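You operate a simulated robot arm through the tools that you are given. There is no shell and no other tool.

The job below is to be done with a simulated two-armed robot. You get a single attempt, and the scene is never put back.

JOB
Switch the power box off, then wind the cable right in.
Fine: loosen the black reel knob for it and tighten it again.

Only the result counts: the job must be done as asked and must still hold three seconds after the hand-in. Knocking over, shifting, dropping, spilling or breaking anything else fails it.

ROBOT AND FRAMES
Two 7-joint arms with fingered hands on one trunk that stands fixed in place. Base frame: the origin is at the foot of the trunk, x ahead of it, y to its left, z up. Units: mm, degrees, N and s.
The left shoulder is at [70, 166, 1293], the right one opposite. With the tool pointing down near the work surface each hand reaches from about 460 to 960 mm from the base axis, measured 20 degrees to its own side. Payload 4.1 kg a hand.
The TCP of each hand is the grasp point between the finger pads, 32 mm short of the fingertips. In the tool frame z runs along the fingers and y along their closing line. The gripper opens to 108 mm; its body begins 38 mm behind the TCP. The gripper is a hand of 4 fingers: y runs from the thumb to the fingers, the wrist lies at [-16, -108, -186] in the tool frame.
Orientation is that of the tool frame in the base frame, as a unit quaternion [x, y, z, w]. With the fingers straight down and the wrist toward the robot, the tool's x, y and z point along [0, 1, 0], [1, 0, 0] and [0, 0, -1] of the base frame.

CONTROLS
- The arms move only by the tool arm_command. It takes "left_steps", "right_steps" or both (then of equal length, played together; a hand with none holds still); each is a list that holds one entry, the list of rows, each a list of 6 numbers: the shift along the tool's x, y, z in units of 30 mm (1.0 is 30 mm), then the turn, a rotation vector about the tool's x, y, z in units of 6 degrees (1.0 is 6 degrees). In form: [[[dx, dy, dz, wx, wy, wz], ...]]. A call has 1 to 20 rows; each row shifts and turns the commanded pose from where the row before left it, along the tool's axes as they then stand. A call with a number of a shift or a turn outside -1 to 1 is refused whole. Each row takes 0.2 s and may step no farther than 50 mm and 8.6 degrees from the row before; otherwise, the whole call is refused. A pose out of reach is approached as far as the arm can. The call stops where the force on the tool passes 40 N (or 10 N more than at its start, if that is more) or the arm is blocked; 0.2 s more then pass. In this call time passes only in rows, and 0.2 s behind the last. It gives the time, the measured TCP pose, the force on the tool (base axes), the opening and the grip force at its end, in the units of the frame above (readings bear some noise), with the torque about the TCP (base axes, N m) and any sound that the robot's microphone picked up, and new pictures: "show" is both (left out), scene, wrist or none (wrist: the cameras of the hands that moved).
- Cameras (640 x 400 px; columns grow to the right, rows downward): "scene" is now at [124, -43.2, 1544.1]; the picture's right is [-0.53, -0.85, 0.00], its down [-0.16, 0.10, -0.98] and it looks along [0.83, -0.52, -0.19] (base axes); focal length 296 px, centre (320, 200). "left" rides on the left gripper at [-64, -93, -132] in its tool frame; the picture's right is [-0.80, -0.28, 0.53], its down [0.55, -0.71, 0.45] and it looks along [0.25, 0.65, 0.72] (tool axes); focal length 247 px, centre (320, 200). "right" rides on the right gripper at [64, -93, -131] in its tool frame; the picture's right is [-0.80, 0.28, -0.53], its down [-0.55, -0.71, 0.45] and it looks along [-0.25, 0.65, 0.72] (tool axes); focal length 247 px, centre (320, 200). There is no depth. A picture from a camera that has moved, and an enlarged one, comes with that camera's place and axes in the base frame and with its lens. The place of the scene camera against the robot may be out by one fixed shift of up to 25 mm in any direction.
- lift_body(by): slides the trunk up (or, below 0, down) by that many mm; the arms and the scene camera ride with it, the base frame stays. It gives what a move gives, with no picture.
- move_fingers(index, middle, ring, thumb_bend, hand): sets how far each is bent, from 0 (flat) to 1 (curled in); at 0.3 the hand is open as for a grip, at 0.7 the pads meet at the TCP. One left out holds its place. A second passes; each finger stops where it meets its share of the squeeze, and holds until it gets a number again. It is the only way to open and close the hand. It gives what a move gives, with no picture; readings hold the bend of each and the force on the fingers (four entries, about 0 where the hand has none), thumb and palm.
- head_to(pan, tilt): turns the head with the scene camera to pan (to the left, within 86 degrees either way) and tilt (down, from -29 to 69), counted from straight ahead of the robot. It gives what a move gives, and a new picture of the scene camera.
- close_up(camera, box): a new picture of the part [left, top, right, bottom] of that camera's present view, enlarged. The clock stands still meanwhile.
- hand_in(): hands the job in; it is judged then, once.

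Places have to be worked out from the pictures, the camera data and where the tool is seen. Open the grippers and draw the arms clear of the work before you hand the job in, unless the task says otherwise.

The tools are called after ">>>" by a JSON object that holds its "method" and its "body". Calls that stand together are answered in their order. arm_command: Moves the arms, as the interface text tells. Its arguments: {"type":"object","properties":{"left_steps":{"type":"array","items":{"type":"array","items":{"type":"array","items":{"type":"number"}}}},"right_steps":{"type":"array","items":{"type":"array","items":{"type":"array","items":{"type":"number"}}}},"show":{"type":"string","enum":["both","scene","wrist","none"]}},"required":[]} The other tools are called the same way: lift_body (by) moves the trunk up or down; move_fingers (index, middle, ring, thumb_bend, hand) moves the fingers one by one; head_to (pan, tilt) turns the head that bears the scene camera; close_up (camera, box) takes an enlarged picture of a part of a camera's view; hand_in () hands the job in.

At the start:

```text
clock: 0.0
left_eef_pos: [654.6, -15.1, 1530.1]
left_orientation: [0.708, 0.707, 0.0, 0.0]
left_contact_force: [-0.4, -0.8, -1.0]
left_wrist_torque: [-0.02, 0.02, 0.01]
left_opening: 107.9
left_grasp_force: 0.1
left_shape: jaw
left_bend: [0.3, 0.3, 0.3, 0.3]
left_finger forces: [0.0, 0.0, 0.1, 0.0, 0.0, 0.0]
right_eef_pos: [301.2, -464.7, 1514.8]
right_orientation: [0.707, 0.707, 0.0, 0.0]
right_contact_force: [-0.1, 0.1, 0.4]
right_wrist_torque: [-0.02, -0.03, 0.0]
right_opening: 107.6
right_grasp_force: 0.1
right_shape: jaw
right_bend: [0.3, 0.3, 0.3, 0.3]
right_finger forces: [0.0, 0.1, 0.0, 0.0, 0.0, 0.0]
trunk travel left (down, up): [-800.0, 140.0]
head pan, tilt (commanded): [-31.9, 10.8]
```

scene: 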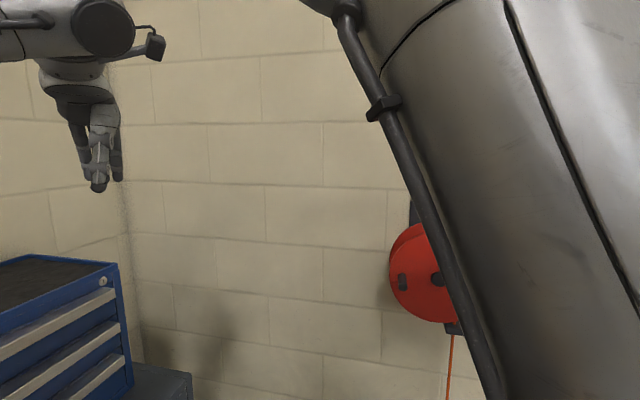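
right: 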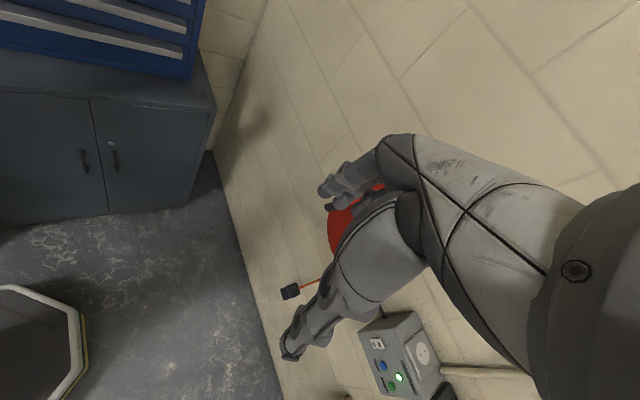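
left: 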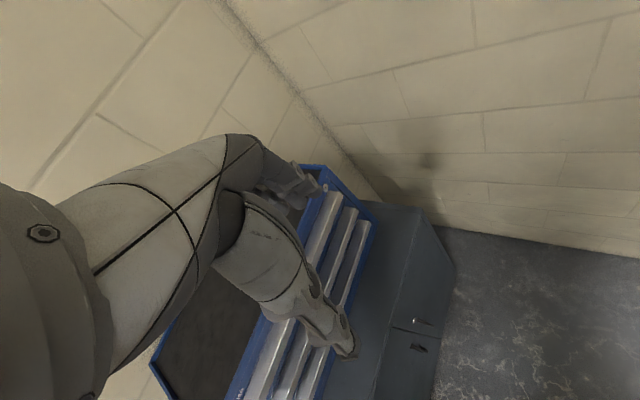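

The reel hangs on the wall to the robot's right and the power box is near it, but the right arm blocks my view. I'll turn the head to the right and down to look around.

>>> {"method": "head_to", "body": {"pan": -75, "tilt": 35}}

>>> {"method": "close_up", "body": {"camera": "right", "box": [220, 160, 480, 400]}}

```text
clock: 1.1
left_eef_pos: [654.9, -14.4, 1528.8]
left_orientation: [0.707, 0.707, 0.0, 0.0]
left_contact_force: [0.0, -0.6, 0.3]
left_wrist_torque: [0.0, 0.01, -0.02]
left_opening: 107.5
left_grasp_force: 0.1
left_shape: jaw
left_bend: [0.3, 0.3, 0.3, 0.3]
left_finger forces: [0.0, 0.1, 0.0, 0.0, 0.0, 0.0]
right_eef_pos: [301.7, -464.9, 1515.2]
right_orientation: [0.707, 0.708, 0.0, 0.0]
right_contact_force: [0.3, 0.1, 0.5]
right_wrist_torque: [0.0, -0.01, -0.02]
right_opening: 107.5
right_grasp_force: 0.1
right_shape: jaw
right_bend: [0.3, 0.3, 0.3, 0.3]
right_finger forces: [0.0, 0.0, 0.0, 0.0, 0.0, 0.0]
trunk travel left (down, up): [-800.0, 140.0]
head pan, tilt (commanded): [-75.0, 35.0]
camera scene: at [67.9, -79.1, 1505.3], right [-0.97, -0.26, 0.0], down [-0.15, 0.55, -0.82], along [0.21, -0.79, -0.57], focal length 296 px, centre (320, 200)
```

scene: 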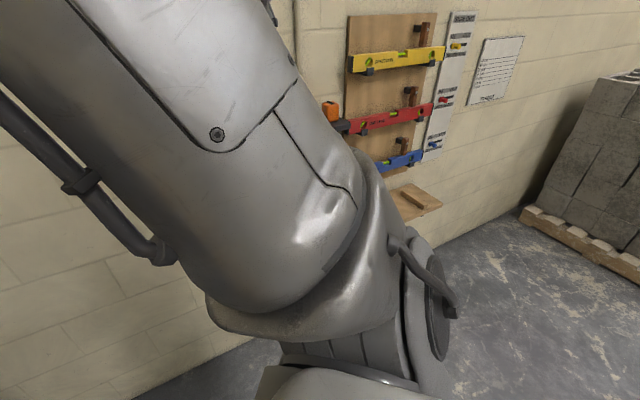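

```text
1.67 times, centred on (350, 280) of right
camera zoom: at [208.1, -401.6, 1646.9], right [0.28, -0.8, 0.53], down [-0.71, -0.55, -0.45], along [0.65, -0.25, -0.72], focal length 412 px, centre (270, 67)
```

zoom: 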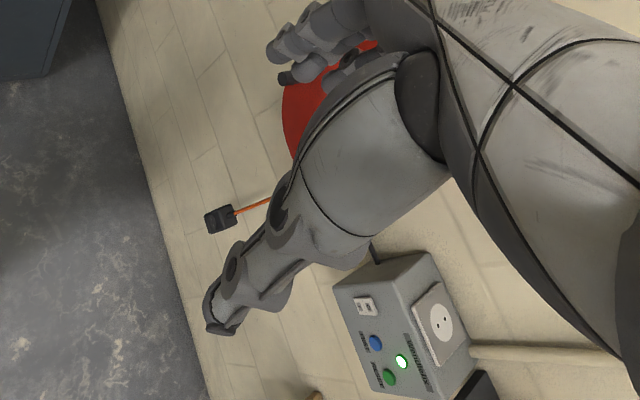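

The right upper arm hides most of the wall from the head. I'll look from other pans before moving it.

>>> {"method": "head_to", "body": {"pan": -45, "tilt": 40}}

>>> {"method": "head_to", "body": {"pan": 0, "tilt": 40}}

>>> {"method": "head_to", "body": {"pan": 60, "tilt": 30}}

```text
clock: 2.0
left_eef_pos: [655.1, -15.9, 1529.3]
left_orientation: [0.707, 0.707, -0.001, 0.0]
left_contact_force: [0.5, 0.1, -1.2]
left_wrist_torque: [0.02, -0.01, 0.0]
left_opening: 107.9
left_grasp_force: 0.0
left_shape: jaw
left_bend: [0.3, 0.3, 0.3, 0.3]
left_finger forces: [0.0, 0.0, 0.0, 0.0, 0.0, 0.1]
right_eef_pos: [301.5, -464.9, 1514.7]
right_orientation: [0.707, 0.707, 0.0, -0.001]
right_contact_force: [0.0, -0.3, -0.6]
right_wrist_torque: [0.02, 0.0, 0.02]
right_opening: 107.8
right_grasp_force: 0.1
right_shape: jaw
right_bend: [0.3, 0.3, 0.3, 0.3]
right_finger forces: [0.0, 0.0, 0.0, 0.1, 0.0, 0.0]
trunk travel left (down, up): [-800.0, 140.0]
head pan, tilt (commanded): [-45.0, 40.0]
camera scene: at [105.0, -54.3, 1497.7], right [-0.71, -0.71, 0.0], down [-0.45, 0.45, -0.77], along [0.54, -0.54, -0.64], focal length 296 px, centre (320, 200)
```

scene: 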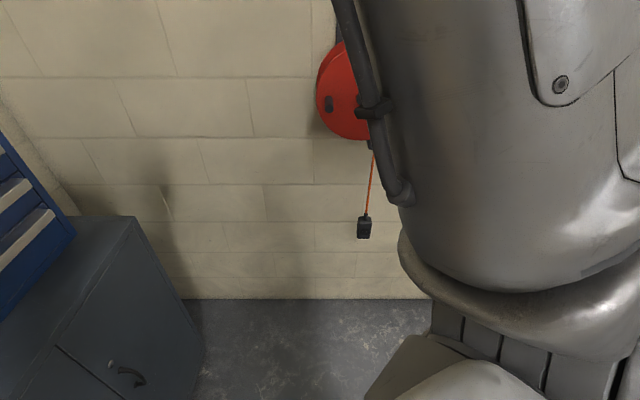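

```text
clock: 3.2
left_eef_pos: [654.7, -14.4, 1529.3]
left_orientation: [0.707, 0.707, 0.0, 0.0]
left_contact_force: [-0.6, -0.3, 0.2]
left_wrist_torque: [-0.05, -0.02, -0.03]
left_opening: 107.5
left_grasp_force: 0.0
left_shape: jaw
left_bend: [0.3, 0.3, 0.3, 0.3]
left_finger forces: [0.0, 0.0, 0.0, 0.1, 0.0, 0.1]
right_eef_pos: [301.7, -465.1, 1516.2]
right_orientation: [0.707, 0.708, 0.0, 0.0]
right_contact_force: [-0.4, -0.1, 0.2]
right_wrist_torque: [0.0, 0.02, 0.01]
right_opening: 107.5
right_grasp_force: 0.1
right_shape: jaw
right_bend: [0.3, 0.3, 0.3, 0.3]
right_finger forces: [0.1, 0.1, 0.0, 0.1, 0.1, 0.0]
trunk travel left (down, up): [-800.0, 140.0]
head pan, tilt (commanded): [0.0, 40.0]
camera scene: at [130.0, 5.8, 1497.7], right [0.0, -1.0, 0.0], down [-0.64, 0.0, -0.77], along [0.77, 0.0, -0.64], focal length 296 px, centre (320, 200)
```

scene: 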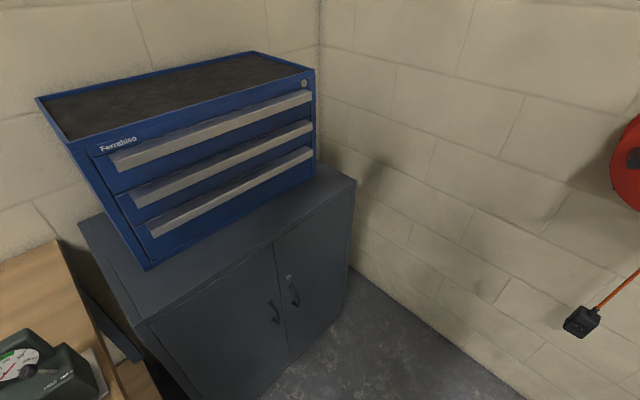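

```text
clock: 4.5
left_eef_pos: [655.9, -14.5, 1529.2]
left_orientation: [0.707, 0.707, 0.0, 0.0]
left_contact_force: [-0.2, -0.2, 0.1]
left_wrist_torque: [-0.02, 0.0, 0.0]
left_opening: 107.9
left_grasp_force: 0.1
left_shape: jaw
left_bend: [0.3, 0.3, 0.3, 0.3]
left_finger forces: [0.1, 0.0, 0.1, 0.0, 0.0, 0.1]
right_eef_pos: [301.6, -464.8, 1514.4]
right_orientation: [0.707, 0.707, 0.0, 0.0]
right_contact_force: [0.0, 0.6, 0.2]
right_wrist_torque: [0.0, 0.0, 0.02]
right_opening: 107.7
right_grasp_force: 0.1
right_shape: jaw
right_bend: [0.3, 0.3, 0.3, 0.3]
right_finger forces: [0.0, 0.1, 0.0, 0.0, 0.1, 0.1]
trunk travel left (down, up): [-800.0, 140.0]
head pan, tilt (commanded): [60.0, 30.0]
camera scene: at [90.3, 84.2, 1513.0], right [0.87, -0.5, 0.0], down [-0.25, -0.43, -0.87], along [0.43, 0.75, -0.5], focal length 296 px, centre (320, 200)
```

scene: 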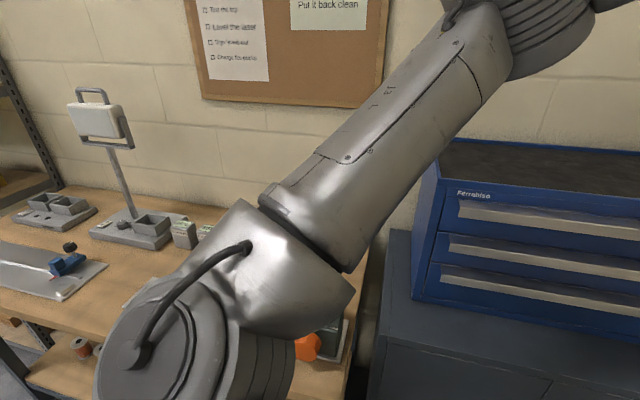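

The job is on the right wall: I judge the reel to be near [690, -740, 1130], its black plug hanging near z 580, and the power box near [350, -780, 1250]. I'll draw the right hand inward and down to the front of the trunk so that the head can see the wall.

>>> {"method": "arm_command", "body": {"right_steps": [[[0.75, 0.3, 1.0, 0, 0, 0], [0.75, 0.3, 1.0, 0, 0, 0], [0.75, 0.3, 1.0, 0, 0, 0], [0.75, 0.3, 1.0, 0, 0, 0], [0.75, 0.3, 1.0, 0, 0, 0], [0.75, 0.3, 1.0, 0, 0, 0], [0.75, 0.3, 1.0, 0, 0, 0], [0.75, 0.3, 1.0, 0, 0, 0], [0.75, 0.3, 1.0, 0, 0, 0], [0.75, 0.3, 1.0, 0, 0, 0], [0.75, 0.3, 1.0, 0, 0, 0], [0.75, 0.3, 1.0, 0, 0, 0]]], "show": "none"}}

>>> {"method": "head_to", "body": {"pan": -60, "tilt": 25}}

```text
clock: 7.1
left_eef_pos: [655.4, -15.4, 1528.7]
left_orientation: [0.707, 0.707, -0.001, 0.0]
left_contact_force: [-0.4, -0.7, -0.4]
left_wrist_torque: [0.04, 0.01, 0.01]
left_opening: 107.5
left_grasp_force: 0.1
left_shape: jaw
left_bend: [0.3, 0.3, 0.3, 0.3]
left_finger forces: [0.0, 0.0, 0.1, 0.0, 0.0, 0.0]
right_eef_pos: [336.1, -381.1, 1405.7]
right_orientation: [0.707, 0.708, -0.001, -0.001]
right_contact_force: [0.3, -0.8, -0.1]
right_wrist_torque: [0.0, -0.01, 0.0]
right_opening: 107.5
right_grasp_force: 0.1
right_shape: jaw
right_bend: [0.3, 0.3, 0.3, 0.3]
right_finger forces: [0.0, 0.1, 0.1, 0.0, 0.0, 0.0]
right hand out of reach, approached as far as the arm can: row 4, 5, 6, 7, 8, 9, 10, 11, 12
trunk travel left (down, up): [-800.0, 140.0]
head pan, tilt (commanded): [60.0, 30.0]
```

```text
clock: 9.1
left_eef_pos: [655.3, -15.0, 1529.2]
left_orientation: [0.708, 0.707, 0.0, 0.001]
left_contact_force: [0.6, -0.2, -0.6]
left_wrist_torque: [-0.03, 0.03, 0.05]
left_opening: 107.6
left_grasp_force: 0.1
left_shape: jaw
left_bend: [0.3, 0.3, 0.3, 0.3]
left_finger forces: [0.0, 0.0, 0.0, 0.0, 0.0, 0.0]
right_eef_pos: [336.4, -381.5, 1405.4]
right_orientation: [0.707, 0.707, -0.002, -0.002]
right_contact_force: [-0.4, 0.5, -0.3]
right_wrist_torque: [0.01, 0.02, -0.01]
right_opening: 107.7
right_grasp_force: 0.0
right_shape: jaw
right_bend: [0.3, 0.3, 0.3, 0.3]
right_finger forces: [0.0, 0.1, 0.0, 0.0, 0.0, 0.1]
trunk travel left (down, up): [-800.0, 140.0]
head pan, tilt (commanded): [-60.0, 25.0]
camera scene: at [91.2, -73.8, 1521.0], right [-0.87, -0.5, 0.0], down [-0.21, 0.37, -0.91], along [0.45, -0.78, -0.42], focal length 296 px, centre (320, 200)
```

scene: 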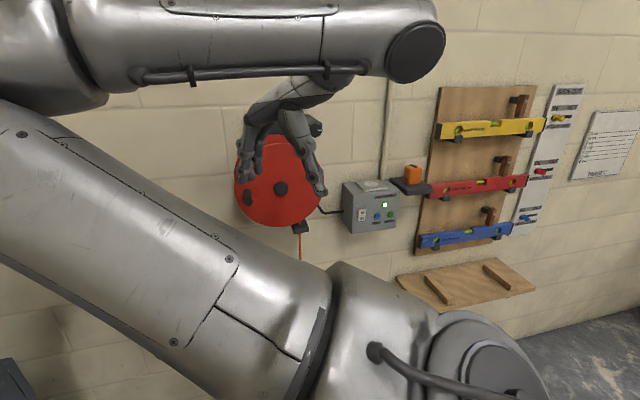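

Now I can see the reel, the power box beside it, and a small shelf with an orange item to its right. I'll zoom in on these.

>>> {"method": "close_up", "body": {"camera": "scene", "box": [320, 150, 448, 250]}}

>>> {"method": "close_up", "body": {"camera": "scene", "box": [200, 110, 360, 260]}}

```text
4.00 times, centred on (384, 200) of scene
camera zoom: at [91.2, -73.8, 1521.0], right [-0.87, -0.5, 0.0], down [-0.21, 0.37, -0.91], along [0.45, -0.78, -0.42], focal length 1185 px, centre (64, 200)
```

zoom: 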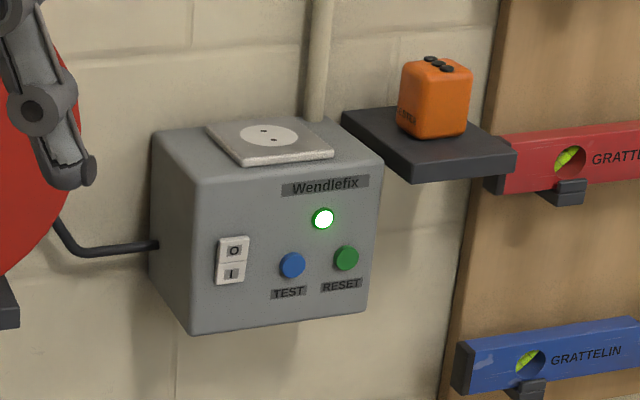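

```text
2.67 times, centred on (280, 185) of scene
camera zoom: at [91.2, -73.8, 1521.0], right [-0.87, -0.5, 0.0], down [-0.21, 0.37, -0.91], along [0.45, -0.78, -0.42], focal length 790 px, centre (427, 240)
```

zoom: 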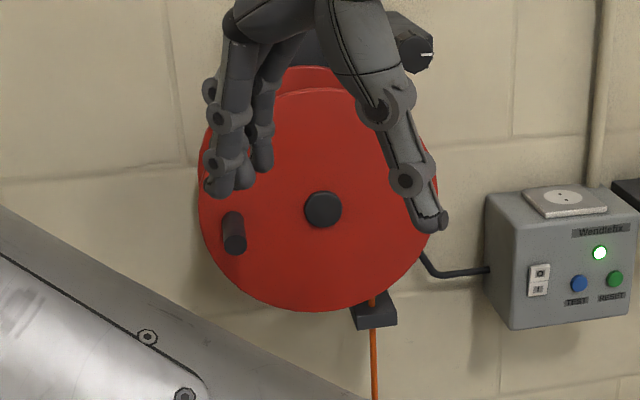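

The box has a rocker with O (off) on top and I below, plus TEST and RESET buttons that I must leave alone. The reel has a crank peg at lower left, a centre hub, and a black knob with a white mark at upper right. I'll test-move the right hand forward (+x) to learn whether the command starts from the measured pose.

>>> {"method": "arm_command", "body": {"right_steps": [[[0, 1.0, 0, 0, 0, 0], [0, 1.0, 0, 0, 0, 0], [0, 1.0, 0, 0, 0, 0]]], "show": "scene"}}

```text
clock: 9.9
left_eef_pos: [656.1, -14.5, 1529.0]
left_orientation: [0.708, 0.707, 0.0, -0.001]
left_contact_force: [0.0, -0.8, -0.3]
left_wrist_torque: [0.02, -0.02, 0.01]
left_opening: 107.9
left_grasp_force: 0.0
left_shape: jaw
left_bend: [0.3, 0.3, 0.3, 0.3]
left_finger forces: [0.0, 0.0, 0.0, 0.0, 0.1, 0.1]
right_eef_pos: [426.2, -379.6, 1404.5]
right_orientation: [0.707, 0.707, -0.001, -0.001]
right_contact_force: [-0.1, 0.6, -0.5]
right_wrist_torque: [0.01, 0.03, 0.0]
right_opening: 107.7
right_grasp_force: 0.0
right_shape: jaw
right_bend: [0.3, 0.3, 0.3, 0.3]
right_finger forces: [0.0, 0.0, 0.1, 0.0, 0.0, 0.0]
trunk travel left (down, up): [-800.0, 140.0]
head pan, tilt (commanded): [-60.0, 25.0]
camera scene: at [92.0, -73.8, 1521.0], right [-0.87, -0.5, 0.0], down [-0.21, 0.37, -0.91], along [0.45, -0.78, -0.42], focal length 296 px, centre (320, 200)
```

scene: 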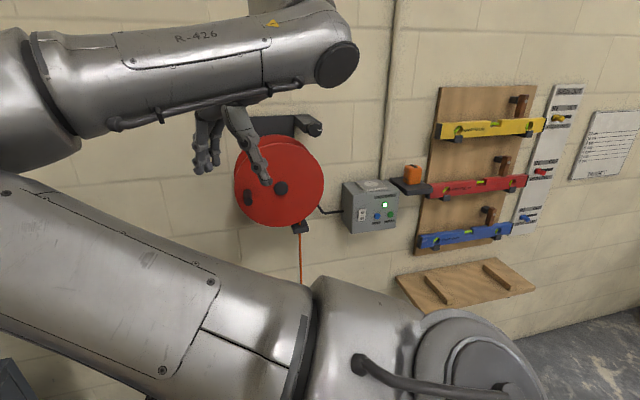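

The command starts from the reached pose, which is good. I'll zoom in on the reel and its bracket with the knob.

>>> {"method": "close_up", "body": {"camera": "scene", "box": [220, 100, 348, 180]}}

>>> {"method": "close_up", "body": {"camera": "scene", "box": [220, 160, 348, 240]}}

```text
5.00 times, centred on (284, 140) of scene
camera zoom: at [92.0, -73.8, 1521.0], right [-0.87, -0.5, 0.0], down [-0.21, 0.37, -0.91], along [0.45, -0.78, -0.42], focal length 1481 px, centre (500, 500)
```

zoom: 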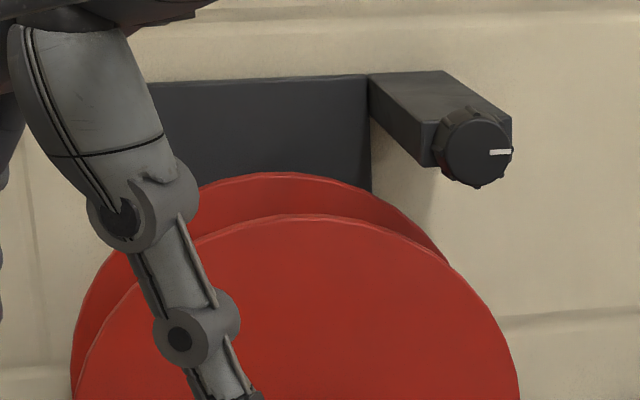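

```text
5.00 times, centred on (284, 200) of scene
camera zoom: at [92.0, -73.8, 1521.0], right [-0.87, -0.5, 0.0], down [-0.21, 0.37, -0.91], along [0.45, -0.78, -0.42], focal length 1481 px, centre (500, 200)
```

zoom: 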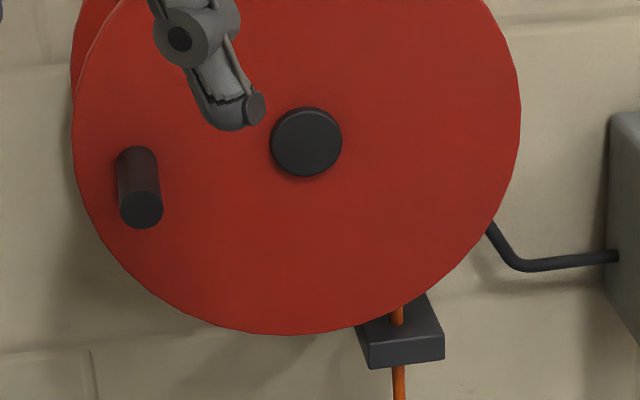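

The knob's axis points out from the wall, with its white mark at about 3 o'clock. I'll now turn the right hand to point at the wall (tool z toward -y), fingers along +x, while moving toward [500, -475, 1310].

>>> {"method": "arm_command", "body": {"right_steps": [[[0, 0.167, 0.333, 0, -1, 0], [0, 0.167, 0.333, 0, -1, 0], [0, 0.167, 0.333, 0, -1, 0], [0, 0.167, 0.333, 0, -1, 0], [0, 0.167, 0.333, 0, -1, 0], [0, 0.167, 0.333, 0, -1, 0], [0, 0.167, 0.333, 0, -1, 0], [0, 0.167, 0.333, 0, -1, 0], [0, 0.167, 0.333, 0, -1, 0], [0, 0.167, 0.333, 0, -1, 0], [0, 0.167, 0.333, 0, -1, 0], [0, 0.167, 0.333, 0, -1, 0], [0, 0.167, 0.333, 0, -1, 0], [0, 0.167, 0.333, 0, -1, 0], [0, 0.167, 0.333, 0, -1, 0]]]}}

```text
clock: 13.1
left_eef_pos: [655.5, -15.4, 1529.9]
left_orientation: [0.707, 0.707, 0.0, 0.0]
left_contact_force: [-0.6, -1.3, -0.9]
left_wrist_torque: [0.01, 0.02, 0.0]
left_opening: 107.7
left_grasp_force: 0.0
left_shape: jaw
left_bend: [0.3, 0.3, 0.3, 0.3]
left_finger forces: [0.0, 0.0, 0.1, 0.0, 0.0, 0.0]
right_eef_pos: [523.2, -476.3, 1319.7]
right_orientation: [0.499, 0.5, -0.5, 0.501]
right_contact_force: [0.3, -0.1, -0.8]
right_wrist_torque: [0.0, -0.02, 0.04]
right_opening: 107.5
right_grasp_force: 0.0
right_shape: jaw
right_bend: [0.3, 0.3, 0.3, 0.3]
right_finger forces: [0.1, 0.1, 0.0, 0.0, 0.0, 0.1]
right hand out of reach, approached as far as the arm can: row 4, 5, 6, 7, 8
trunk travel left (down, up): [-800.0, 140.0]
head pan, tilt (commanded): [-60.0, 25.0]
camera scene: at [91.0, -74.5, 1521.0], right [-0.87, -0.5, 0.0], down [-0.21, 0.37, -0.91], along [0.45, -0.78, -0.42], focal length 296 px, centre (320, 200)
camera right: at [430.5, -344.9, 1254.9], right [0.28, 0.53, 0.8], down [-0.71, -0.45, 0.55], along [0.65, -0.72, 0.25], focal length 247 px, centre (320, 200)
```

scene: 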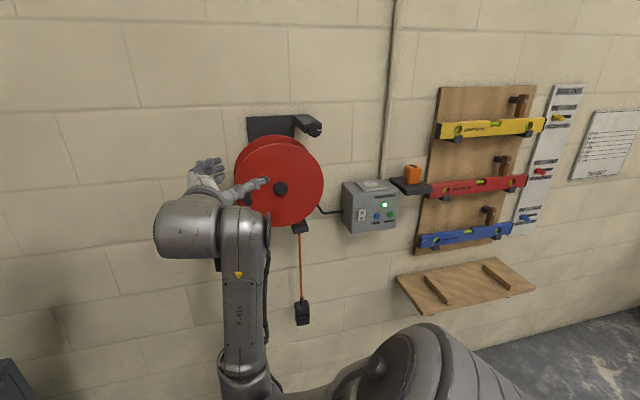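
right: 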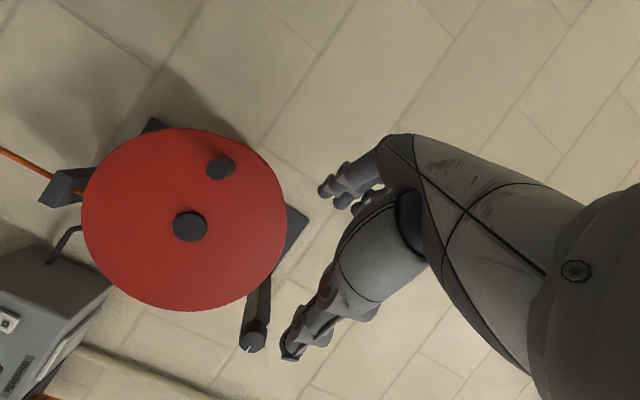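

From here the hand camera sees the hub, crank peg, knob and guide well. I'll turn the hand 90° about its own axis so the fingers are on top and the wrist is below (tool y up), which suits pressing, gripping and cranking on this wall.

>>> {"method": "arm_command", "body": {"right_steps": [[[0, 0, 0, 0, 0, 1], [0, 0, 0, 0, 0, 1], [0, 0, 0, 0, 0, 1], [0, 0, 0, 0, 0, 1], [0, 0, 0, 0, 0, 1], [0, 0, 0, 0, 0, 1], [0, 0, 0, 0, 0, 1], [0, 0, 0, 0, 0, 1], [0, 0, 0, 0, 0, 1], [0, 0, 0, 0, 0, 1], [0, 0, 0, 0, 0, 1], [0, 0, 0, 0, 0, 1], [0, 0, 0, 0, 0, 1], [0, 0, 0, 0, 0, 1], [0, 0, 0, 0, 0, 1]]]}}

```text
clock: 15.6
left_eef_pos: [655.7, -13.9, 1529.9]
left_orientation: [0.707, 0.707, -0.001, 0.0]
left_contact_force: [-0.4, 0.0, -0.9]
left_wrist_torque: [0.02, 0.03, 0.01]
left_opening: 107.6
left_grasp_force: 0.0
left_shape: jaw
left_bend: [0.3, 0.3, 0.3, 0.3]
left_finger forces: [0.0, 0.0, 0.1, 0.0, 0.1, 0.1]
right_eef_pos: [501.3, -506.1, 1360.5]
right_orientation: [0.658, 0.093, -0.166, 0.729]
right_contact_force: [0.0, -0.2, -0.1]
right_wrist_torque: [-0.02, -0.03, -0.01]
right_opening: 107.5
right_grasp_force: 0.1
right_shape: jaw
right_bend: [0.3, 0.3, 0.3, 0.3]
right_finger forces: [0.0, 0.1, 0.1, 0.1, 0.0, 0.0]
right hand out of reach, approached as far as the arm can: row 12
trunk travel left (down, up): [-800.0, 140.0]
head pan, tilt (commanded): [-60.0, 25.0]
stopped in row 12 (right hand): the arm was blocked; the commanded pose is now the measured one
camera scene: at [91.3, -73.3, 1521.0], right [-0.87, -0.5, 0.0], down [-0.21, 0.37, -0.91], along [0.45, -0.79, -0.42], focal length 296 px, centre (320, 200)
camera right: at [537.1, -391.8, 1236.5], right [-0.59, 0.65, 0.48], down [-0.8, -0.43, -0.41], along [-0.06, -0.63, 0.77], focal length 247 px, centre (320, 200)
```

scene: 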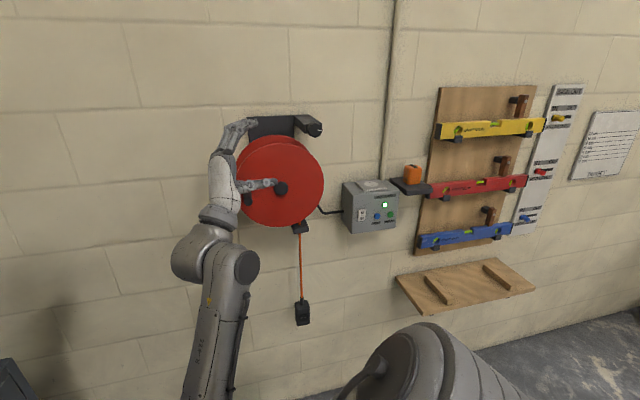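
right: 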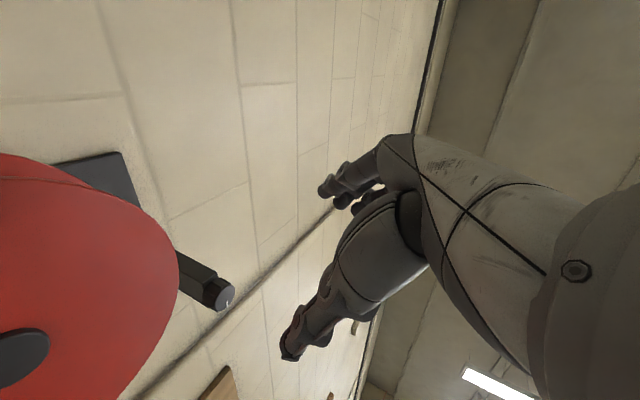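

Comparing the views shows the wall is slanted: it runs about 45° to the robot, with its outward normal near [-0.71, 0.71, 0]. The knob face is near [492, -730, 1372], the hub near [563, -672, 1222] and the rocker near [410, -905, 1078]. I'll turn the hand to face the wall squarely (tool z [0.71, -0.71, 0], tool y up).

>>> {"method": "arm_command", "body": {"right_steps": [[[0, 0, 0, -0.048, 0.84, 0.374], [0, 0, 0, -0.048, 0.84, 0.374], [0, 0, 0, -0.048, 0.84, 0.374], [0, 0, 0, -0.048, 0.84, 0.374], [0, 0, 0, -0.048, 0.84, 0.374], [0, 0, 0, -0.048, 0.84, 0.374], [0, 0, 0, -0.048, 0.84, 0.374], [0, 0, 0, -0.048, 0.84, 0.374], [0, 0, 0, -0.048, 0.84, 0.374], [0, 0, 0, -0.048, 0.84, 0.374]]]}}

```text
clock: 17.8
left_eef_pos: [656.3, -12.9, 1530.0]
left_orientation: [0.707, 0.707, -0.002, 0.0]
left_contact_force: [0.9, 0.1, -0.4]
left_wrist_torque: [-0.04, 0.03, 0.02]
left_opening: 107.4
left_grasp_force: 0.0
left_shape: jaw
left_bend: [0.3, 0.3, 0.3, 0.3]
left_finger forces: [0.0, 0.1, 0.0, 0.0, 0.1, 0.0]
right_eef_pos: [541.1, -440.1, 1366.4]
right_orientation: [0.66, 0.263, 0.263, 0.653]
right_contact_force: [-0.2, 1.1, -0.1]
right_wrist_torque: [-0.01, 0.05, -0.03]
right_opening: 107.9
right_grasp_force: 0.1
right_shape: jaw
right_bend: [0.3, 0.3, 0.3, 0.3]
right_finger forces: [0.1, 0.0, 0.1, 0.1, 0.0, 0.0]
right hand out of reach, approached as far as the arm can: row 9, 10
trunk travel left (down, up): [-800.0, 140.0]
head pan, tilt (commanded): [-60.0, 25.0]
camera scene: at [92.0, -71.9, 1521.0], right [-0.87, -0.5, 0.0], down [-0.21, 0.36, -0.91], along [0.45, -0.79, -0.42], focal length 296 px, centre (320, 200)
camera right: at [494.7, -299.7, 1275.2], right [-0.94, -0.17, 0.28], down [-0.09, -0.7, -0.71], along [0.32, -0.69, 0.64], focal length 247 px, centre (320, 200)
```

scene: 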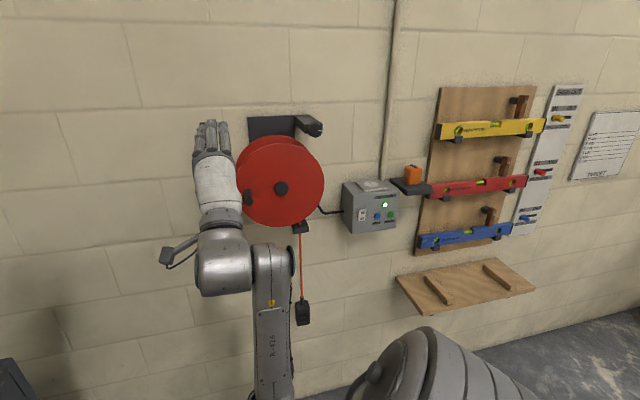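
right: 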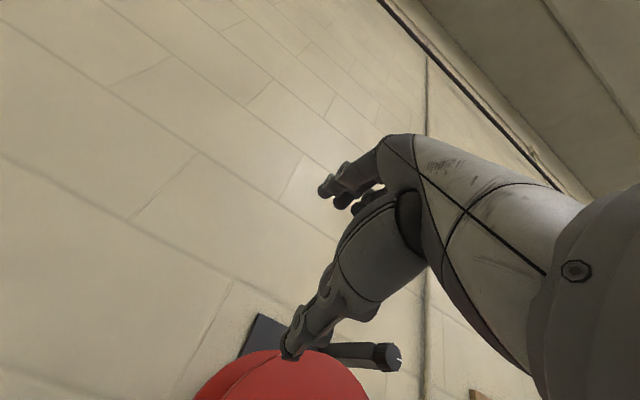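

The hand now faces the wall well (fingers up, wrist below). In wall coordinates (a = left, z = up, d = into the wall), the TCP is at a 71, d 694. I'll bring the hand across and down in front of the power box to view it closely.

>>> {"method": "arm_command", "body": {"right_steps": [[[-0.883, -0.871, 0.06, 0, 0, 0], [-0.883, -0.871, 0.06, 0, 0, 0], [-0.883, -0.871, 0.06, 0, 0, 0], [-0.883, -0.871, 0.06, 0, 0, 0], [-0.883, -0.871, 0.06, 0, 0, 0], [-0.883, -0.871, 0.06, 0, 0, 0], [-0.883, -0.871, 0.06, 0, 0, 0], [-0.883, -0.871, 0.06, 0, 0, 0], [-0.883, -0.871, 0.06, 0, 0, 0], [-0.883, -0.871, 0.06, 0, 0, 0], [-0.883, -0.871, 0.06, 0, 0, 0], [-0.883, -0.871, 0.06, 0, 0, 0], [-0.883, -0.871, 0.06, 0, 0, 0], [-0.883, -0.871, 0.06, 0, 0, 0]]]}}

```text
clock: 19.7
left_eef_pos: [655.6, -15.3, 1530.0]
left_orientation: [0.707, 0.707, 0.0, 0.0]
left_contact_force: [0.7, 0.2, -0.2]
left_wrist_torque: [0.02, 0.01, -0.05]
left_opening: 107.9
left_grasp_force: 0.1
left_shape: jaw
left_bend: [0.3, 0.3, 0.3, 0.3]
left_finger forces: [0.0, 0.1, 0.1, 0.0, 0.1, 0.0]
right_eef_pos: [518.5, -404.3, 1228.5]
right_orientation: [0.603, 0.281, 0.247, 0.705]
right_contact_force: [0.3, -0.5, 0.5]
right_wrist_torque: [0.02, 0.04, -0.02]
right_opening: 107.8
right_grasp_force: 0.1
right_shape: jaw
right_bend: [0.3, 0.3, 0.3, 0.3]
right_finger forces: [0.0, 0.1, 0.0, 0.0, 0.0, 0.0]
right hand out of reach, approached as far as the arm can: row 1, 2, 3, 4, 5, 6, 7, 8, 9
trunk travel left (down, up): [-800.0, 140.0]
head pan, tilt (commanded): [-60.0, 25.0]
stopped in row 9 (right hand): the arm was blocked; the commanded pose is now the measured one
camera scene: at [90.8, -74.2, 1521.0], right [-0.87, -0.5, 0.0], down [-0.21, 0.37, -0.91], along [0.45, -0.78, -0.42], focal length 296 px, centre (320, 200)
camera right: at [473.2, -280.9, 1116.3], right [-0.95, -0.13, 0.3], down [-0.08, -0.8, -0.59], along [0.31, -0.58, 0.75], focal length 247 px, centre (320, 200)
```

scene: 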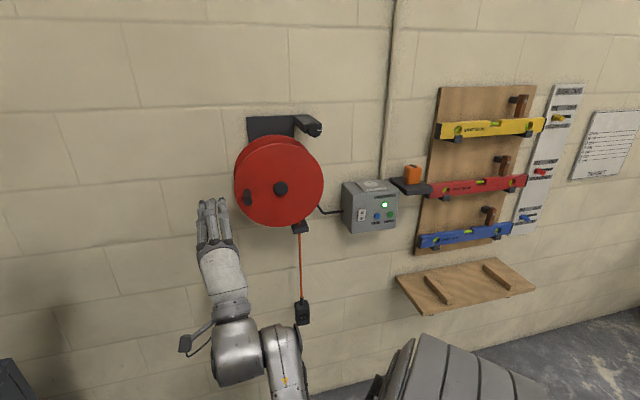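
right: 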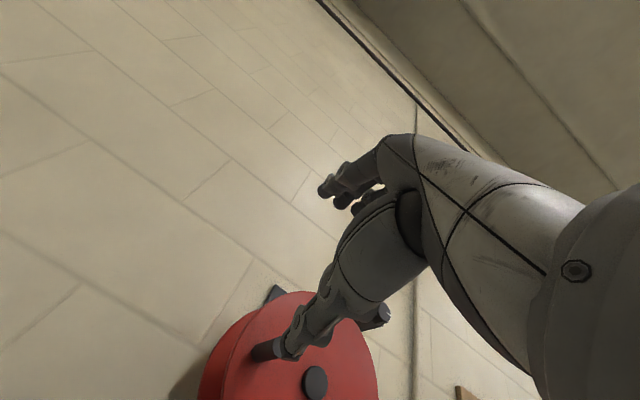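

Keeping the fingers-up orientation drives the wrist to its limits on this side. I'll roll the hand a further ~90° about its axis into a "handshake" pose (index side up, palm facing left), which should be easier for this arm.

>>> {"method": "arm_command", "body": {"right_steps": [[[0, 0, 0.1, 0.063, -0.046, 0.996], [0, 0, 0.1, 0.063, -0.046, 0.996], [0, 0, 0.1, 0.063, -0.046, 0.996], [0, 0, 0.1, 0.063, -0.046, 0.996], [0, 0, 0.1, 0.063, -0.046, 0.996], [0, 0, 0.1, 0.063, -0.046, 0.996], [0, 0, 0.1, 0.063, -0.046, 0.996], [0, 0, 0.1, 0.063, -0.046, 0.996], [0, 0, 0.1, 0.063, -0.046, 0.996], [0, 0, 0.1, 0.063, -0.046, 0.996], [0, 0, 0.1, 0.063, -0.046, 0.996], [0, 0, 0.1, 0.063, -0.046, 0.996], [0, 0, 0.1, 0.063, -0.046, 0.996], [0, 0, 0.1, 0.063, -0.046, 0.996], [0, 0, 0.1, 0.063, -0.046, 0.996], [0, 0, 0.1, 0.063, -0.046, 0.996]]]}}

```text
clock: 20.3
left_eef_pos: [656.2, -16.5, 1527.8]
left_orientation: [0.707, 0.707, -0.001, -0.001]
left_contact_force: [0.7, 0.3, 0.4]
left_wrist_torque: [-0.03, 0.02, 0.01]
left_opening: 107.6
left_grasp_force: 0.0
left_shape: jaw
left_bend: [0.3, 0.3, 0.3, 0.3]
left_finger forces: [0.1, 0.0, 0.0, 0.0, 0.0, 0.0]
right_eef_pos: [529.3, -414.3, 1264.1]
right_orientation: [0.575, 0.234, 0.27, 0.736]
right_contact_force: [-0.8, 0.2, -0.6]
right_wrist_torque: [-0.01, -0.02, 0.01]
right_opening: 108.0
right_grasp_force: 0.0
right_shape: jaw
right_bend: [0.3, 0.3, 0.3, 0.3]
right_finger forces: [0.1, 0.0, 0.0, 0.0, 0.0, 0.0]
right hand out of reach, approached as far as the arm can: row 1, 2, 3
trunk travel left (down, up): [-800.0, 140.0]
head pan, tilt (commanded): [-60.0, 25.0]
stopped in row 3 (right hand): the arm was blocked; the commanded pose is now the measured one
camera scene: at [92.2, -74.1, 1520.9], right [-0.87, -0.5, 0.0], down [-0.21, 0.37, -0.91], along [0.45, -0.78, -0.42], focal length 296 px, centre (320, 200)
camera right: at [502.0, -295.5, 1141.5], right [-0.98, -0.1, 0.18], down [-0.02, -0.82, -0.57], along [0.2, -0.56, 0.8], focal length 247 px, centre (320, 200)
```

scene: 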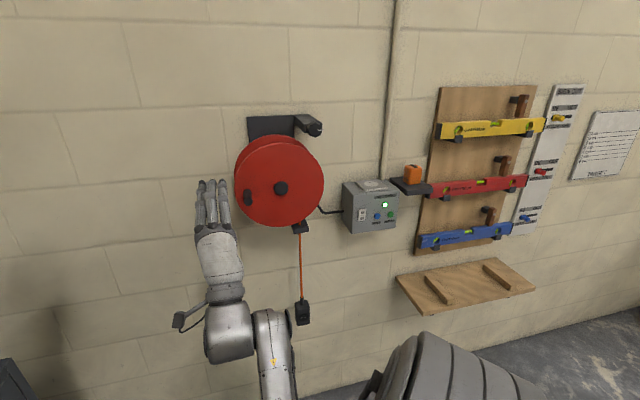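
right: 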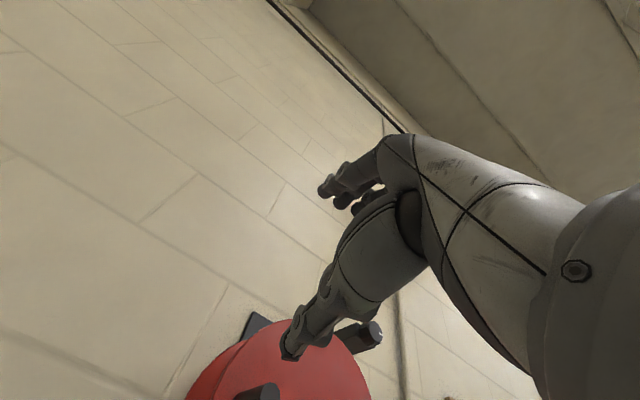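

Rolling that way is at a joint limit, so this arm configuration is poor. I'll pitch the hand back down to the natural "fingers down" pose, facing the wall direction. From there I'll look for a better configuration.

>>> {"method": "arm_command", "body": {"right_steps": [[[0, 0, 0.1, 0.956, 0.039, -0.005], [0, 0, 0.1, 0.956, 0.039, -0.005], [0, 0, 0.1, 0.956, 0.039, -0.005], [0, 0, 0.1, 0.956, 0.039, -0.005], [0, 0, 0.1, 0.956, 0.039, -0.005], [0, 0, 0.1, 0.956, 0.039, -0.005], [0, 0, 0.1, 0.956, 0.039, -0.005], [0, 0, 0.1, 0.956, 0.039, -0.005], [0, 0, 0.1, 0.956, 0.039, -0.005], [0, 0, 0.1, 0.956, 0.039, -0.005], [0, 0, 0.1, 0.956, 0.039, -0.005], [0, 0, 0.1, 0.956, 0.039, -0.005], [0, 0, 0.1, 0.956, 0.039, -0.005], [0, 0, 0.1, 0.956, 0.039, -0.005], [0, 0, 0.1, 0.956, 0.039, -0.005], [0, 0, 0.1, 0.956, 0.039, -0.005], [0, 0, 0.1, 0.956, 0.039, -0.005], [0, 0, 0.1, 0.956, 0.039, -0.005]]], "show": "scene"}}

```text
clock: 22.5
left_eef_pos: [656.0, -13.7, 1530.1]
left_orientation: [0.707, 0.707, -0.001, 0.001]
left_contact_force: [0.9, -0.6, 0.4]
left_wrist_torque: [-0.03, 0.0, -0.01]
left_opening: 107.7
left_grasp_force: 0.0
left_shape: jaw
left_bend: [0.3, 0.3, 0.3, 0.3]
left_finger forces: [0.0, 0.0, 0.0, 0.0, 0.0, 0.0]
right_eef_pos: [532.3, -479.5, 1289.0]
right_orientation: [0.836, 0.311, 0.117, 0.436]
right_contact_force: [0.6, 0.0, -0.5]
right_wrist_torque: [-0.05, 0.01, 0.0]
right_opening: 108.0
right_grasp_force: 0.1
right_shape: jaw
right_bend: [0.3, 0.3, 0.3, 0.3]
right_finger forces: [0.0, 0.0, 0.0, 0.0, 0.0, 0.0]
right hand out of reach, approached as far as the arm can: row 8
trunk travel left (down, up): [-800.0, 140.0]
head pan, tilt (commanded): [-60.0, 25.0]
stopped in row 10 (right hand): the arm was blocked; the commanded pose is now the measured one
camera scene: at [91.4, -73.5, 1521.0], right [-0.87, -0.5, 0.0], down [-0.21, 0.37, -0.91], along [0.45, -0.78, -0.42], focal length 296 px, centre (320, 200)
```

scene: 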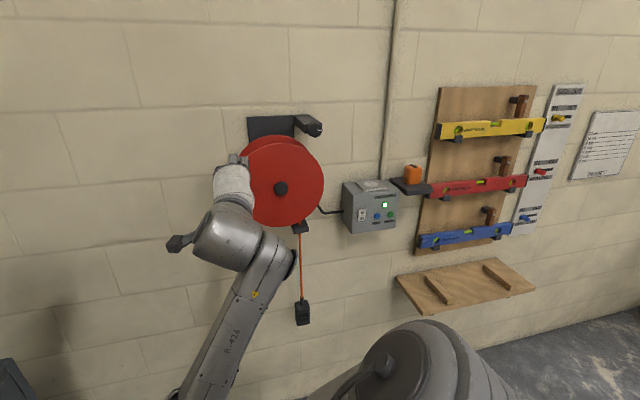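

The hand is now pitched about 36° down. The first side-swung pose (thumb right, fingers left) was reached exactly before, so I'll go for that orientation aimed squarely at the wall.

>>> {"method": "arm_command", "body": {"right_steps": [[[0, 0, 0.1, -0.358, -0.235, -0.879], [0, 0, 0.1, -0.358, -0.235, -0.879], [0, 0, 0.1, -0.358, -0.235, -0.879], [0, 0, 0.1, -0.358, -0.235, -0.879], [0, 0, 0.1, -0.358, -0.235, -0.879], [0, 0, 0.1, -0.358, -0.235, -0.879], [0, 0, 0.1, -0.358, -0.235, -0.879], [0, 0, 0.1, -0.358, -0.235, -0.879], [0, 0, 0.1, -0.358, -0.235, -0.879], [0, 0, 0.1, -0.358, -0.235, -0.879], [0, 0, 0.1, -0.358, -0.235, -0.879], [0, 0, 0.1, -0.358, -0.235, -0.879], [0, 0, 0.1, -0.358, -0.235, -0.879], [0, 0, 0.1, -0.358, -0.235, -0.879], [0, 0, 0.1, -0.358, -0.235, -0.879], [0, 0, 0.1, -0.358, -0.235, -0.879]]]}}

```text
clock: 25.9
left_eef_pos: [655.0, -15.9, 1530.2]
left_orientation: [0.708, 0.707, 0.0, 0.0]
left_contact_force: [-0.4, 0.4, -0.6]
left_wrist_torque: [-0.01, -0.03, -0.02]
left_opening: 107.8
left_grasp_force: 0.1
left_shape: jaw
left_bend: [0.3, 0.3, 0.3, 0.3]
left_finger forces: [0.0, 0.0, 0.0, 0.1, 0.0, 0.1]
right_eef_pos: [536.9, -484.9, 1284.7]
right_orientation: [0.777, 0.386, 0.056, 0.494]
right_contact_force: [-0.6, 0.5, -0.1]
right_wrist_torque: [-0.01, -0.02, 0.05]
right_opening: 107.7
right_grasp_force: 0.1
right_shape: jaw
right_bend: [0.3, 0.3, 0.3, 0.3]
right_finger forces: [0.1, 0.0, 0.0, 0.1, 0.0, 0.0]
right hand out of reach, approached as far as the arm can: row 3, 4, 5, 6, 7, 8, 9, 10, 11, 12, 13, 14, 15, 16
trunk travel left (down, up): [-800.0, 140.0]
head pan, tilt (commanded): [-60.0, 25.0]
camera scene: at [91.2, -73.9, 1521.0], right [-0.87, -0.5, 0.0], down [-0.21, 0.37, -0.91], along [0.45, -0.78, -0.42], focal length 296 px, centre (320, 200)
camera right: at [469.1, -327.3, 1256.5], right [-0.65, -0.2, 0.73], down [-0.56, -0.53, -0.64], along [0.52, -0.82, 0.24], focal length 247 px, centre (320, 200)
```

scene: 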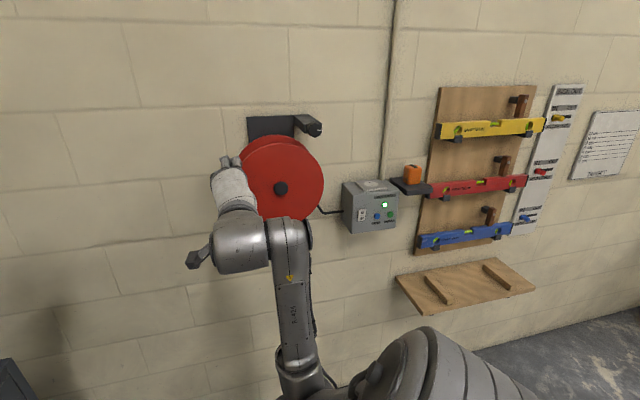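
right: 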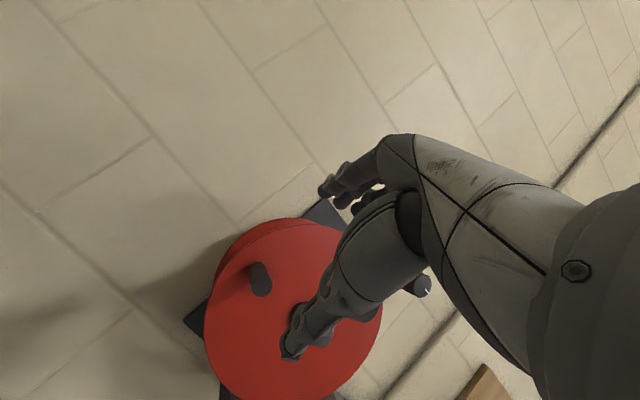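

That orientation is now also at a limit, so the arm's configuration matters. I'll return to the natural "tool straight down, wrist toward the robot" pose lower in front, then re-approach the wall from there.

>>> {"method": "arm_command", "body": {"right_steps": [[[0.46, -0.23, 0.29, 0.658, 0.525, -0.468], [0.46, -0.23, 0.29, 0.658, 0.525, -0.468], [0.46, -0.23, 0.29, 0.658, 0.525, -0.468], [0.46, -0.23, 0.29, 0.658, 0.525, -0.468], [0.46, -0.23, 0.29, 0.658, 0.525, -0.468], [0.46, -0.23, 0.29, 0.658, 0.525, -0.468], [0.46, -0.23, 0.29, 0.658, 0.525, -0.468], [0.46, -0.23, 0.29, 0.658, 0.525, -0.468], [0.46, -0.23, 0.29, 0.658, 0.525, -0.468], [0.46, -0.23, 0.29, 0.658, 0.525, -0.468], [0.46, -0.23, 0.29, 0.658, 0.525, -0.468], [0.46, -0.23, 0.29, 0.658, 0.525, -0.468]]], "show": "scene"}}

```text
clock: 28.5
left_eef_pos: [655.4, -14.2, 1529.8]
left_orientation: [0.708, 0.707, 0.0, 0.0]
left_contact_force: [0.6, 0.5, 0.9]
left_wrist_torque: [-0.01, -0.02, 0.01]
left_opening: 107.7
left_grasp_force: 0.0
left_shape: jaw
left_bend: [0.3, 0.3, 0.3, 0.3]
left_finger forces: [0.0, 0.0, 0.0, 0.0, 0.0, 0.1]
right_eef_pos: [533.6, -464.8, 1202.2]
right_orientation: [0.795, 0.428, 0.031, 0.429]
right_contact_force: [-0.2, 0.3, -0.1]
right_wrist_torque: [-0.01, 0.02, -0.01]
right_opening: 107.8
right_grasp_force: 0.0
right_shape: jaw
right_bend: [0.3, 0.3, 0.3, 0.3]
right_finger forces: [0.0, 0.0, 0.0, 0.0, 0.0, 0.0]
right hand out of reach, approached as far as the arm can: row 1, 2, 3, 4, 5, 6, 7, 8, 9, 10, 11, 12
trunk travel left (down, up): [-800.0, 140.0]
head pan, tilt (commanded): [-60.0, 25.0]
camera scene: at [91.0, -74.0, 1521.0], right [-0.87, -0.5, 0.0], down [-0.21, 0.37, -0.91], along [0.45, -0.78, -0.42], focal length 296 px, centre (320, 200)
```

scene: 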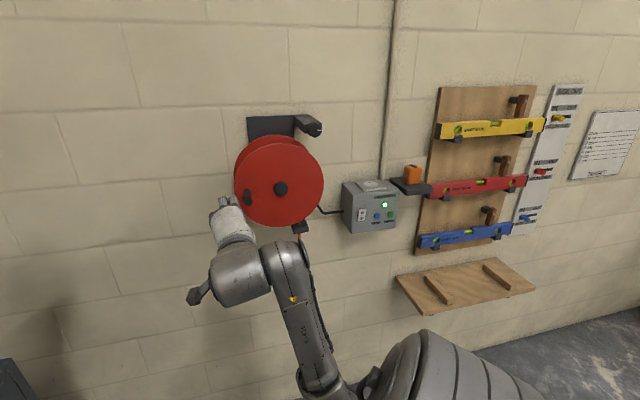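

The arm keeps running into limits, so I need to see its posture. I'll tilt the head down to view the elbow and forearm.

>>> {"method": "head_to", "body": {"pan": -55, "tilt": 60}}

```text
clock: 29.5
left_eef_pos: [656.6, -14.8, 1529.2]
left_orientation: [0.707, 0.707, 0.0, 0.0]
left_contact_force: [0.2, -0.2, -0.8]
left_wrist_torque: [-0.04, -0.04, -0.01]
left_opening: 107.8
left_grasp_force: 0.1
left_shape: jaw
left_bend: [0.3, 0.3, 0.3, 0.3]
left_finger forces: [0.0, 0.0, 0.1, 0.1, 0.0, 0.0]
right_eef_pos: [534.5, -464.8, 1200.8]
right_orientation: [0.795, 0.429, 0.032, 0.428]
right_contact_force: [0.8, 0.2, -0.4]
right_wrist_torque: [-0.02, 0.02, -0.03]
right_opening: 108.0
right_grasp_force: 0.1
right_shape: jaw
right_bend: [0.3, 0.3, 0.3, 0.3]
right_finger forces: [0.0, 0.1, 0.0, 0.0, 0.1, 0.0]
trunk travel left (down, up): [-800.0, 140.0]
head pan, tilt (commanded): [-55.0, 60.0]
camera scene: at [83.3, -48.8, 1471.0], right [-0.82, -0.57, 0.0], down [-0.5, 0.71, -0.5], along [0.29, -0.41, -0.87], focal length 296 px, centre (320, 200)
```

scene: 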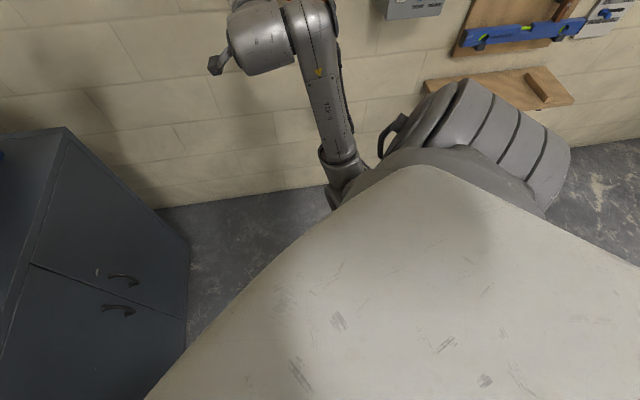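

The cause is now clear: the wrist has been about 350 mm from the shoulder, which is the folded-arm limit. I'll extend the hand toward the wall and to the right, then turn it to face the wall with the fingers on top.

>>> {"method": "arm_command", "body": {"right_steps": [[[-0.733, -0.372, 0.592, 0, 0, 0], [-0.733, -0.372, 0.592, 0, 0, 0], [-0.733, -0.372, 0.592, 0, 0, 0], [-0.733, -0.372, 0.592, 0, 0, 0], [-0.733, -0.372, 0.592, 0, 0, 0], [-0.733, -0.372, 0.592, 0, 0, 0], [-0.733, -0.372, 0.592, 0, 0, 0], [-0.733, -0.372, 0.592, 0, 0, 0], [-0.733, -0.372, 0.592, 0, 0, 0], [-0.733, -0.372, 0.592, 0, 0, 0], [0, 0, 0, -0.849, 0.077, 0.392], [0, 0, 0, -0.849, 0.077, 0.392], [0, 0, 0, -0.849, 0.077, 0.392], [0, 0, 0, -0.849, 0.077, 0.392], [0, 0, 0, -0.849, 0.077, 0.392], [0, 0, 0, -0.849, 0.077, 0.392], [0, 0, 0, -0.849, 0.077, 0.392], [0, 0, 0, -0.849, 0.077, 0.392]]], "show": "wrist"}}

>>> {"method": "head_to", "body": {"pan": -60, "tilt": 30}}

```text
clock: 33.3
left_eef_pos: [655.8, -16.0, 1529.7]
left_orientation: [0.707, 0.707, 0.0, 0.001]
left_contact_force: [0.4, -0.2, -0.6]
left_wrist_torque: [0.03, -0.01, 0.03]
left_opening: 107.3
left_grasp_force: 0.1
left_shape: jaw
left_bend: [0.3, 0.3, 0.3, 0.3]
left_finger forces: [0.0, 0.0, 0.1, 0.0, 0.0, 0.0]
right_eef_pos: [558.8, -429.7, 1213.1]
right_orientation: [0.637, 0.277, 0.248, 0.675]
right_contact_force: [0.6, -0.7, 0.5]
right_wrist_torque: [0.01, -0.01, 0.03]
right_opening: 107.8
right_grasp_force: 0.0
right_shape: jaw
right_bend: [0.3, 0.3, 0.3, 0.3]
right_finger forces: [0.0, 0.1, 0.0, 0.0, 0.1, 0.0]
right hand out of reach, approached as far as the arm can: row 1, 2, 3, 4, 5, 6, 7, 8, 9, 10, 14, 15, 16, 17, 18
trunk travel left (down, up): [-800.0, 140.0]
head pan, tilt (commanded): [-55.0, 60.0]
camera right: at [512.9, -297.6, 1112.5], right [-0.94, -0.14, 0.31], down [-0.1, -0.75, -0.66], along [0.33, -0.65, 0.69], focal length 247 px, centre (320, 200)
```

right: 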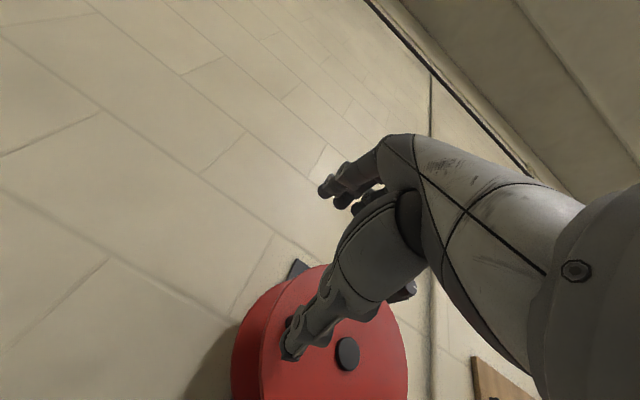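

```text
clock: 34.2
left_eef_pos: [655.1, -14.1, 1530.1]
left_orientation: [0.707, 0.707, 0.0, 0.0]
left_contact_force: [-0.3, 0.6, -0.2]
left_wrist_torque: [0.02, 0.05, 0.01]
left_opening: 107.5
left_grasp_force: 0.1
left_shape: jaw
left_bend: [0.3, 0.3, 0.3, 0.3]
left_finger forces: [0.1, 0.0, 0.0, 0.1, 0.0, 0.0]
right_eef_pos: [560.4, -428.3, 1216.3]
right_orientation: [0.637, 0.275, 0.249, 0.676]
right_contact_force: [0.0, 0.9, -0.9]
right_wrist_torque: [0.0, -0.01, -0.03]
right_opening: 107.7
right_grasp_force: 0.1
right_shape: jaw
right_bend: [0.3, 0.3, 0.3, 0.3]
right_finger forces: [0.0, 0.0, 0.0, 0.0, 0.0, 0.0]
trunk travel left (down, up): [-800.0, 140.0]
head pan, tilt (commanded): [-60.0, 30.0]
camera scene: at [90.2, -72.2, 1513.0], right [-0.87, -0.5, 0.0], down [-0.25, 0.43, -0.87], along [0.43, -0.75, -0.5], focal length 296 px, centre (320, 200)
```

scene: 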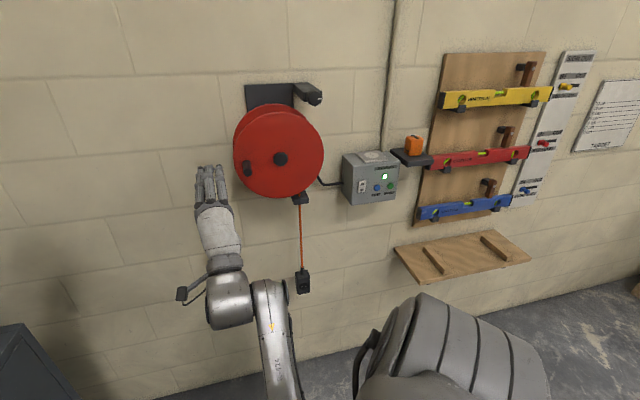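

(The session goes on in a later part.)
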